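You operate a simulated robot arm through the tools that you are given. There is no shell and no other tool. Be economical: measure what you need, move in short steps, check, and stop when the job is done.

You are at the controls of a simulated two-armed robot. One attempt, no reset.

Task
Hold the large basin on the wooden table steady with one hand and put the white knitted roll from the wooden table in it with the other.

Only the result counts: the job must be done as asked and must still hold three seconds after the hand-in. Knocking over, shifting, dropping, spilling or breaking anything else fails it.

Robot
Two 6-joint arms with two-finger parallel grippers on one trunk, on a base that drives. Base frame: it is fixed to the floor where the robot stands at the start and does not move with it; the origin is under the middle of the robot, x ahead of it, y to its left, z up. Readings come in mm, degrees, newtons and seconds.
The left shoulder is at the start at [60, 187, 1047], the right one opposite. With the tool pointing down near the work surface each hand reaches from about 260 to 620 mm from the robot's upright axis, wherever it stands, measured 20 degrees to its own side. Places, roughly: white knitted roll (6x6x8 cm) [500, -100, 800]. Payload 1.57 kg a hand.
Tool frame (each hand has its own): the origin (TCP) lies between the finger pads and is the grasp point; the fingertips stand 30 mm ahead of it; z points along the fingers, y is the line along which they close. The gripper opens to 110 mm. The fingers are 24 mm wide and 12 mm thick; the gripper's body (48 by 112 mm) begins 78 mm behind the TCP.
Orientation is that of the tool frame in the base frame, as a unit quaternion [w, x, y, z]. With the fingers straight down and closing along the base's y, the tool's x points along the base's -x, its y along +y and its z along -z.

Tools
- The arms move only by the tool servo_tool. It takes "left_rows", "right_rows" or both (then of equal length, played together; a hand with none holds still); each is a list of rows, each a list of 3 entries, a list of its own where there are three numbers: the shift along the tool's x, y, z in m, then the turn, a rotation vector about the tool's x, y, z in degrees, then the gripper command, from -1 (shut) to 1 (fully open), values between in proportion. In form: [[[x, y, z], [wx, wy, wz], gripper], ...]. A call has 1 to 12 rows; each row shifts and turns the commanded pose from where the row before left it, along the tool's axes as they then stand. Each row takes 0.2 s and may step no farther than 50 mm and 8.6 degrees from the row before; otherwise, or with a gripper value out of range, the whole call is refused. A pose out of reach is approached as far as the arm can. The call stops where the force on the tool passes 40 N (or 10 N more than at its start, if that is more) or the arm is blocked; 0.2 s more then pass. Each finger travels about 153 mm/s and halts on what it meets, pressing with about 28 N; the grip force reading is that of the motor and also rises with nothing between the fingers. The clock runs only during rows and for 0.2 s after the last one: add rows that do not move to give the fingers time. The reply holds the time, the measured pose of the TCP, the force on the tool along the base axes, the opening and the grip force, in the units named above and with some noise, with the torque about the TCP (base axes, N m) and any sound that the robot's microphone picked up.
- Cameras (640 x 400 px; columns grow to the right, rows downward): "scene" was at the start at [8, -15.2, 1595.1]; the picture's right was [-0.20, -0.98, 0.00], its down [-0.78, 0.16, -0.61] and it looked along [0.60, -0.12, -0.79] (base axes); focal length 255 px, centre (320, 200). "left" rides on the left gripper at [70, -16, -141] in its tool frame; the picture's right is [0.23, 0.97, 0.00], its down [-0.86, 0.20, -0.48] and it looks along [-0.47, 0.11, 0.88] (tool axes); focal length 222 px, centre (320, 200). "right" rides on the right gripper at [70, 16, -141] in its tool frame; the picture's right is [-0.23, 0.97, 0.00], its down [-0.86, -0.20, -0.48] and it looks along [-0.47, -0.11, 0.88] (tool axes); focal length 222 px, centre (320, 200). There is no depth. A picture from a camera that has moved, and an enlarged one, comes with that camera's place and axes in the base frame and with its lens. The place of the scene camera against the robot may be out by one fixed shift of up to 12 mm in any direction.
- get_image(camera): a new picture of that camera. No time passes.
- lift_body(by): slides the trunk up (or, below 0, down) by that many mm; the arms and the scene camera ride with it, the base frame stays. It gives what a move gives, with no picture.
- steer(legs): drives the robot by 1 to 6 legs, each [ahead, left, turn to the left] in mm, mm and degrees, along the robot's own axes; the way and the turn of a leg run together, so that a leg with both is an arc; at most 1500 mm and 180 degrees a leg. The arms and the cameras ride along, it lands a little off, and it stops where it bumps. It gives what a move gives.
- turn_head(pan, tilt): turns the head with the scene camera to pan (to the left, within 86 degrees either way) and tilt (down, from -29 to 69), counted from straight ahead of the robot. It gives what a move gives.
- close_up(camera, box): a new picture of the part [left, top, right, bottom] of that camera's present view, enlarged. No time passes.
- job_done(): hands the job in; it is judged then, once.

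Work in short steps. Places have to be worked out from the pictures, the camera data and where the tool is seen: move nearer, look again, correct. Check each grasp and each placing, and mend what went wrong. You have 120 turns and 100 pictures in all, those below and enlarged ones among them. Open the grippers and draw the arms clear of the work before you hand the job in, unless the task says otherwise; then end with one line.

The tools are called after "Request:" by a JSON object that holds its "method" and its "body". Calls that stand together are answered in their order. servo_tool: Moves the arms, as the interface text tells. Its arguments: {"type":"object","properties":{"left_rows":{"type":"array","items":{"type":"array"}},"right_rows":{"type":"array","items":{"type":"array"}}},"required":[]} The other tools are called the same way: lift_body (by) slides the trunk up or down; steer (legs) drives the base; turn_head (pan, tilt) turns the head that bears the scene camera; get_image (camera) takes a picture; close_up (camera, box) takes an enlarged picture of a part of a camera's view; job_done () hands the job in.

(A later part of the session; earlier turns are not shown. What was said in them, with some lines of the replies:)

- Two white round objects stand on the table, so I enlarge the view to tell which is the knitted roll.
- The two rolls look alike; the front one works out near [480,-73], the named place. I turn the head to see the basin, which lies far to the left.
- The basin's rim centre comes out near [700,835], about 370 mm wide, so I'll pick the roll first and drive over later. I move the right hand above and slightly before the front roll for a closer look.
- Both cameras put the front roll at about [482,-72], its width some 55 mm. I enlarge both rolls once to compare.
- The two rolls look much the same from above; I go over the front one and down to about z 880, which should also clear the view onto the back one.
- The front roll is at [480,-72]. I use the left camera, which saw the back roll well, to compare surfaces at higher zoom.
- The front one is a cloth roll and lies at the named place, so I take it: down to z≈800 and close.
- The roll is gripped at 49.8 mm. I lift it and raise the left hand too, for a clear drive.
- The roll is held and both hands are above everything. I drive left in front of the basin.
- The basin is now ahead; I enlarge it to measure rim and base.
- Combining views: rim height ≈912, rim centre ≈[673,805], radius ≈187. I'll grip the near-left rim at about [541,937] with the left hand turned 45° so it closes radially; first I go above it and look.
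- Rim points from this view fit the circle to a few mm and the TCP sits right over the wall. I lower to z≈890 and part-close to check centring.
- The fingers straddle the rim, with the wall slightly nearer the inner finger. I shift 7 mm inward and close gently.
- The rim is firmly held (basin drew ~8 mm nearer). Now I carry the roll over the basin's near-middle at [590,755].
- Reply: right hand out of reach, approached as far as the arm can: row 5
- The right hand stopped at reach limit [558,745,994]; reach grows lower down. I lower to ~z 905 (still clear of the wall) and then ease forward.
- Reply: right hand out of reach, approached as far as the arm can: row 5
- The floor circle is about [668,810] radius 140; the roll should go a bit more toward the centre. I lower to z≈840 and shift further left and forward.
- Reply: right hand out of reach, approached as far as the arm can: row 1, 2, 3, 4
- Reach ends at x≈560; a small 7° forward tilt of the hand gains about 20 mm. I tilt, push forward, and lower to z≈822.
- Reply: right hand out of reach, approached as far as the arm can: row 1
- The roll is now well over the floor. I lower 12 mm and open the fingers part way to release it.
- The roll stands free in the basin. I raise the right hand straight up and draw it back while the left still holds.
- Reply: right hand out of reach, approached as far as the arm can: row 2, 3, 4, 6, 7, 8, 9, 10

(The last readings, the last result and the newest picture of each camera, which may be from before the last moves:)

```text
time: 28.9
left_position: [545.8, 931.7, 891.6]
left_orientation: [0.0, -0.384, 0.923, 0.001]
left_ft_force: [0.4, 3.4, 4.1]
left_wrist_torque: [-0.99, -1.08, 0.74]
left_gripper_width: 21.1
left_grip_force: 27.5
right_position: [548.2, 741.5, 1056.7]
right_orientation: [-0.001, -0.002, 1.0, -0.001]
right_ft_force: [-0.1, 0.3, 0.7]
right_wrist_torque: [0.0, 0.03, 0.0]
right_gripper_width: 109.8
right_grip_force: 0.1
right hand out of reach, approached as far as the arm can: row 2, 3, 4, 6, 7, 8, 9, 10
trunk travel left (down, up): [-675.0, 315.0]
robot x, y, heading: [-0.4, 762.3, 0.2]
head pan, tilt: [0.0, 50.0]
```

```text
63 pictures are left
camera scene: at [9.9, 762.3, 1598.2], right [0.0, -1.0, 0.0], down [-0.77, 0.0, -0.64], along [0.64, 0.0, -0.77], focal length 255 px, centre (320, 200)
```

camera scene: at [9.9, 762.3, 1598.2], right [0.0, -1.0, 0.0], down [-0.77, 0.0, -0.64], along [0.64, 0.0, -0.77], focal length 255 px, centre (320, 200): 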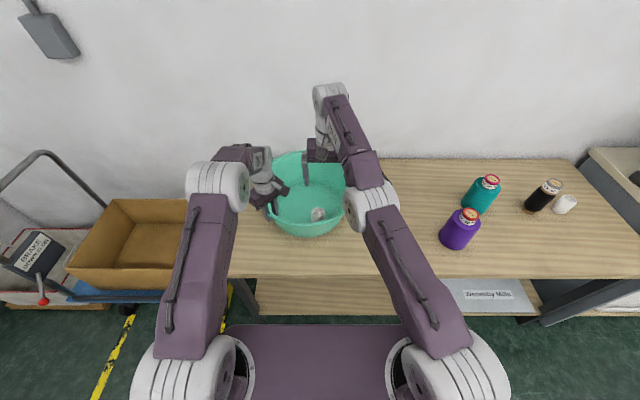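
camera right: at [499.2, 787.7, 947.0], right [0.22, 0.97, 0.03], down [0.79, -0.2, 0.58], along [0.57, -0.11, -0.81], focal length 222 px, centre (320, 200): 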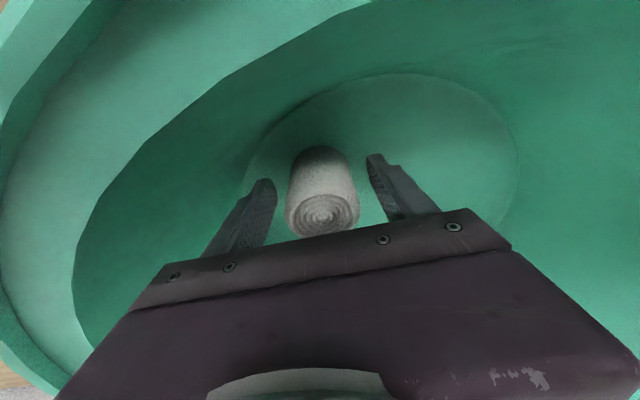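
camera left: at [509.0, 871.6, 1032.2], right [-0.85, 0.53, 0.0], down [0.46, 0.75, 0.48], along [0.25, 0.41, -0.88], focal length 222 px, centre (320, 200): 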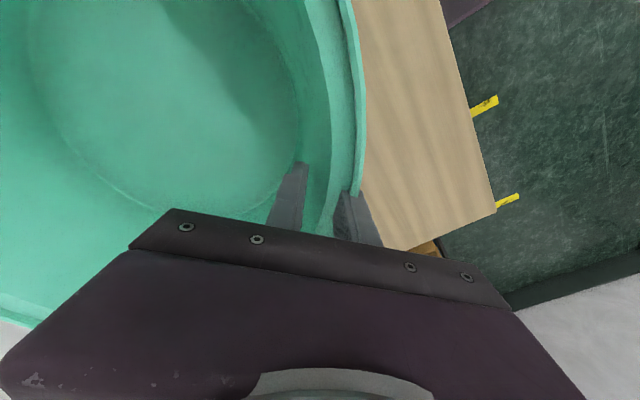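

The roll sits in the basin, right hand above. I draw the right hand back and open the left, then lift it straight off the rim.

Request:
{"method": "servo_tool", "body": {"right_rows": [[[0.03, -0.02, 0], [0, 0, 0], 1], [[0.03, -0.02, 0], [0, 0, 0], 1], [[0.03, -0.02, 0], [0, 0, 0], 1], [[0.03, -0.02, 0], [0, 0, 0], 1], [[0, 0, 0], [0, 0, 0], 1], [[0, 0, 0], [0, 0, 0], 1], [[0, 0, 0], [0, 0, 0], 1], [[0, 0, 0], [0, 0, 0], 1], [[0, 0, 0], [0, 0, 0], 1]], "left_rows": [[[0, 0, 0], [0, 0, 0], -0.4], [[0, 0, 0], [0, 0, 0], 0.2], [[0, 0, 0], [0, 0, 0], 0.6], [[0, 0, 0], [0, 0, 0], 0.6], [[0, 0, -0.02], [0, 0, 0], 0.6], [[0, 0, -0.035], [0, 0, 0], 0.6], [[0, 0, -0.04], [0, 0, 0], 0.6], [[0, 0, -0.04], [0, 0, 0], 0.6], [[0, 0, 0], [0, 0, 0], 0.6]]}}

Request:
{"method": "get_image", "body": {"camera": "scene"}}

```text
time: 30.9
left_position: [547.8, 932.6, 1025.3]
left_orientation: [0.0, -0.383, 0.924, 0.0]
left_ft_force: [0.4, 0.6, 0.0]
left_wrist_torque: [0.02, -0.01, 0.01]
left_gripper_width: 87.8
left_grip_force: 0.0
right_position: [547.4, 741.8, 1055.6]
right_orientation: [-0.001, -0.002, 1.0, 0.0]
right_ft_force: [0.4, 0.0, -0.6]
right_wrist_torque: [-0.01, 0.0, 0.01]
right_gripper_width: 110.1
right_grip_force: 0.0
right hand out of reach, approached as far as the arm can: row 1, 2, 3, 4
trunk travel left (down, up): [-675.0, 315.0]
robot x, y, heading: [-2.3, 760.8, 0.2]
head pan, tilt: [0.0, 50.0]
```

```text
62 pictures are left
camera scene: at [11.2, 761.9, 1598.2], right [0.0, -1.0, 0.0], down [-0.77, 0.0, -0.64], along [0.64, 0.0, -0.77], focal length 255 px, centre (320, 200)
```

scene: 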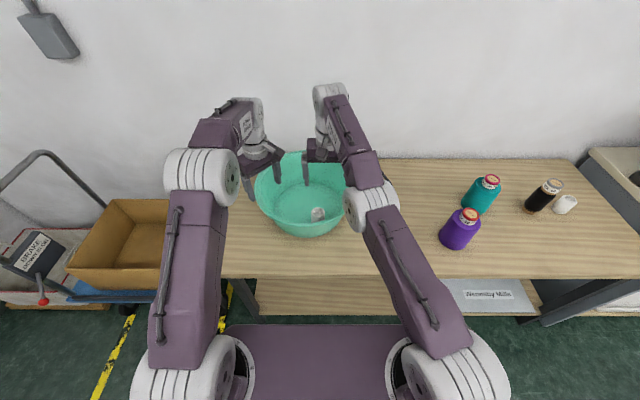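

The left is off the rim and the basin stands. The right arm is stuck stretched out; I ease it slightly down and back to unlock it.

Request:
{"method": "servo_tool", "body": {"right_rows": [[[0.0, 0, 0.03], [0, 0, 0], 1], [[0.03, -0.01, 0.02], [0, 0, 0], 1], [[0.03, -0.02, 0], [0, 0, 0], 1], [[0.03, -0.02, 0], [0, 0, 0], 1], [[0.03, -0.02, 0], [0, 0, 0], 1], [[0, 0, 0], [0, 0, 0], 1]], "left_rows": [[[0, 0, -0.02], [0, 0, 0], 0.6], [[0.03, 0, 0], [0, 0, 0], 0.6], [[0.03, 0, 0], [0, 0, 0], 1], [[0.03, 0, 0], [0, 0, 0], 1], [[0.03, 0, 0], [0, 0, 0], 1], [[0, 0, 0], [0, 0, 0], 1]]}}

Request:
{"method": "get_image", "body": {"camera": "scene"}}

```text
time: 32.3
left_position: [464.0, 845.3, 1047.8]
left_orientation: [-0.001, -0.383, 0.924, -0.001]
left_ft_force: [-0.1, -0.4, 0.4]
left_wrist_torque: [0.05, 0.02, 0.02]
left_gripper_width: 109.9
left_grip_force: 0.1
right_position: [556.2, 735.7, 1031.7]
right_orientation: [-0.003, -0.001, 1.0, 0.0]
right_ft_force: [0.1, 0.1, 0.0]
right_wrist_torque: [0.05, 0.05, 0.01]
right_gripper_width: 109.9
right_grip_force: 0.0
right hand out of reach, approached as far as the arm can: row 1, 2, 3, 4, 5
trunk travel left (down, up): [-675.0, 315.0]
robot x, y, heading: [1.1, 760.2, 0.2]
head pan, tilt: [0.0, 50.0]
```

```text
61 pictures are left
camera scene: at [11.5, 762.4, 1598.2], right [0.0, -1.0, 0.0], down [-0.77, 0.0, -0.64], along [0.64, 0.0, -0.77], focal length 255 px, centre (320, 200)
```

scene: 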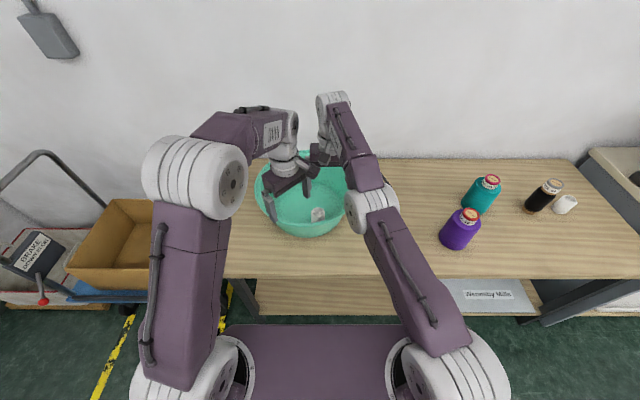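

The left hand drew back; the right still lags, its commanded pose apparently still beyond reach. I keep pulling it back and move the left aside in +y.

Request:
{"method": "servo_tool", "body": {"right_rows": [[[0.04, -0.02, 0], [0, 0, 0], 1], [[0.04, -0.02, 0], [0, 0, 0], 1], [[0.04, -0.02, 0], [0, 0, 0], 1], [[0, 0, 0], [0, 0, 0], 1]], "left_rows": [[[0, 0.025, -0.01], [0, 0, 0], 1], [[0, 0.025, -0.01], [0, 0, 0], 1], [[0, 0.025, 0], [0, 0, 0], 1], [[0, 0, 0], [0, 0, 0], 1]]}}

```text
time: 33.3
left_position: [412.1, 898.4, 1066.5]
left_orientation: [0.001, -0.384, 0.923, 0.0]
left_ft_force: [0.8, 0.1, -0.2]
left_wrist_torque: [0.04, 0.01, 0.01]
left_gripper_width: 110.1
left_grip_force: 0.1
right_position: [555.5, 730.0, 1042.7]
right_orientation: [-0.002, -0.002, 1.0, -0.001]
right_ft_force: [0.7, 0.4, -0.5]
right_wrist_torque: [0.02, 0.02, -0.01]
right_gripper_width: 110.1
right_grip_force: 0.1
right hand out of reach, approached as far as the arm can: row 1, 2, 3
trunk travel left (down, up): [-675.0, 315.0]
robot x, y, heading: [-4.1, 760.7, 0.2]
head pan, tilt: [0.0, 50.0]
```

The right arm seems locked straight; downward motion did work earlier. I lower it 80 mm above the open basin, then pull back.

Request:
{"method": "servo_tool", "body": {"right_rows": [[[0, 0, 0.03], [0, 0, 0], 1], [[0, 0, 0.03], [0, 0, 0], 1], [[0, 0, 0.02], [0, 0, 0], 1], [[0.01, 0, 0], [0, 0, 0], 1], [[0.02, 0, 0], [0, 0, 0], 1], [[0, 0, 0], [0, 0, 0], 1]]}}

Request:
{"method": "get_image", "body": {"camera": "scene"}}

```text
time: 34.7
left_position: [410.4, 899.9, 1066.1]
left_orientation: [0.001, -0.382, 0.924, 0.0]
left_ft_force: [-0.2, -1.3, 0.3]
left_wrist_torque: [0.0, -0.01, 0.03]
left_gripper_width: 110.1
left_grip_force: 0.0
right_position: [568.1, 739.5, 967.0]
right_orientation: [-0.001, -0.001, 1.0, 0.0]
right_ft_force: [-0.5, -0.2, 0.5]
right_wrist_torque: [0.0, -0.01, -0.01]
right_gripper_width: 109.9
right_grip_force: 0.0
right hand out of reach, approached as far as the arm can: row 1, 2, 3, 4, 5
trunk travel left (down, up): [-675.0, 315.0]
robot x, y, heading: [-1.1, 760.8, 0.3]
head pan, tilt: [0.0, 50.0]
```

```text
60 pictures are left
camera scene: at [10.7, 761.7, 1598.2], right [0.0, -1.0, 0.0], down [-0.77, 0.0, -0.64], along [0.64, 0.0, -0.77], focal length 255 px, centre (320, 200)
```

scene: 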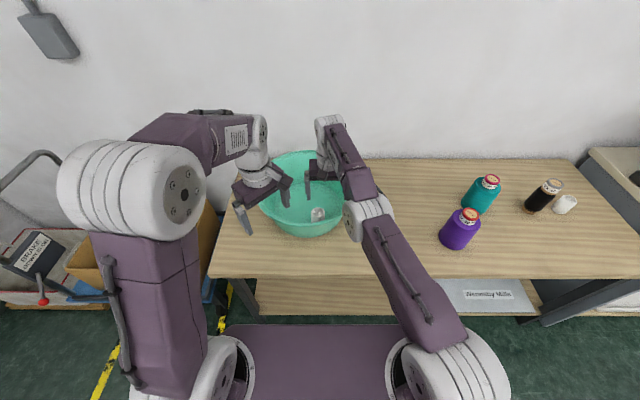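

The arm stays on its straight shell, so the simplest way clear is to raise the right hand again and back the base away.

Request:
{"method": "servo_tool", "body": {"right_rows": [[[0, 0, -0.03], [0, 0, 0], 1], [[0, 0, -0.03], [0, 0, 0], 1], [[0, 0, -0.03], [0, 0, 0], 1], [[0, 0, 0], [0, 0, 0], 1]]}}

```text
time: 35.7
left_position: [411.8, 898.1, 1066.3]
left_orientation: [-0.001, -0.383, 0.924, -0.001]
left_ft_force: [-0.2, -0.6, -0.4]
left_wrist_torque: [0.0, -0.01, 0.01]
left_gripper_width: 110.0
left_grip_force: 0.0
right_position: [554.8, 733.8, 1053.7]
right_orientation: [0.0, -0.002, 1.0, 0.0]
right_ft_force: [-0.2, 0.1, 0.8]
right_wrist_torque: [-0.02, 0.03, -0.02]
right_gripper_width: 110.2
right_grip_force: 0.1
right hand out of reach, approached as far as the arm can: row 2, 3
trunk travel left (down, up): [-675.0, 315.0]
robot x, y, heading: [-1.0, 761.4, 0.1]
head pan, tilt: [0.0, 50.0]
```

Both hands' fingertips are over 100 mm above the rim; I back the base away 300 mm and look.

Request:
{"method": "steer", "body": {"legs": [[-300, 0, 0]]}}

Request:
{"method": "get_image", "body": {"camera": "scene"}}

Request:
{"method": "close_up", "body": {"camera": "scene", "box": [220, 60, 420, 200]}}

```text
time: 37.7
left_position: [112.3, 898.8, 1066.3]
left_orientation: [0.001, -0.386, 0.923, 0.0]
left_ft_force: [-0.4, -0.2, 0.1]
left_wrist_torque: [0.0, -0.02, -0.02]
left_gripper_width: 110.3
left_grip_force: 0.1
right_position: [256.5, 733.6, 1053.7]
right_orientation: [0.0, -0.003, 1.0, 0.0]
right_ft_force: [0.2, 0.1, -0.1]
right_wrist_torque: [0.0, 0.0, 0.01]
right_gripper_width: 109.9
right_grip_force: 0.0
trunk travel left (down, up): [-675.0, 315.0]
robot x, y, heading: [-297.1, 760.0, 0.3]
head pan, tilt: [0.0, 50.0]
```

```text
59 pictures are left
camera scene: at [-286.5, 760.5, 1598.1], right [0.01, -1.0, 0.0], down [-0.77, 0.0, -0.64], along [0.64, 0.0, -0.77], focal length 255 px, centre (320, 200)
```

scene: 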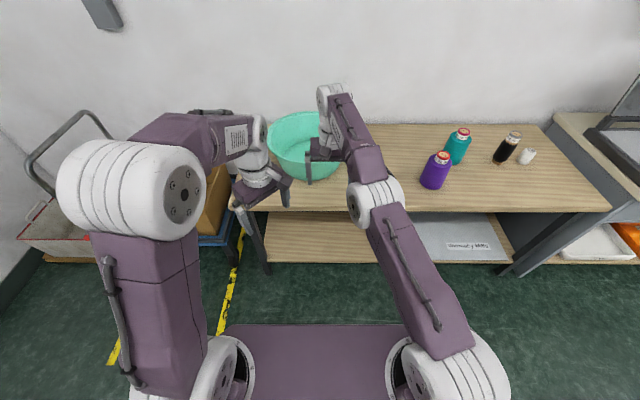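

```text
2.86 times, centred on (320, 130) of scene
camera zoom: at [-286.5, 760.5, 1598.1], right [0.01, -1.0, 0.0], down [-0.77, 0.0, -0.64], along [0.64, 0.0, -0.77], focal length 729 px, centre (320, 400)
```

zoom: 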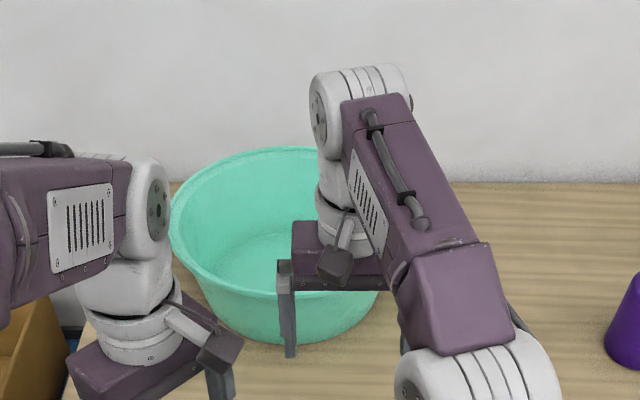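

The last clear view, after the left hand let go, showed the roll in the basin. The basin and spools stand undisturbed, and both hands are open and clear of the table. I hand in.

Request:
{"method": "job_done", "body": {}}

```text
The job is handed in.
```

The white knitted roll is in the large basin: the left hand held the rim while the right put it in, and I then backed the robot clear, though the arm hid the roll in the final picture.
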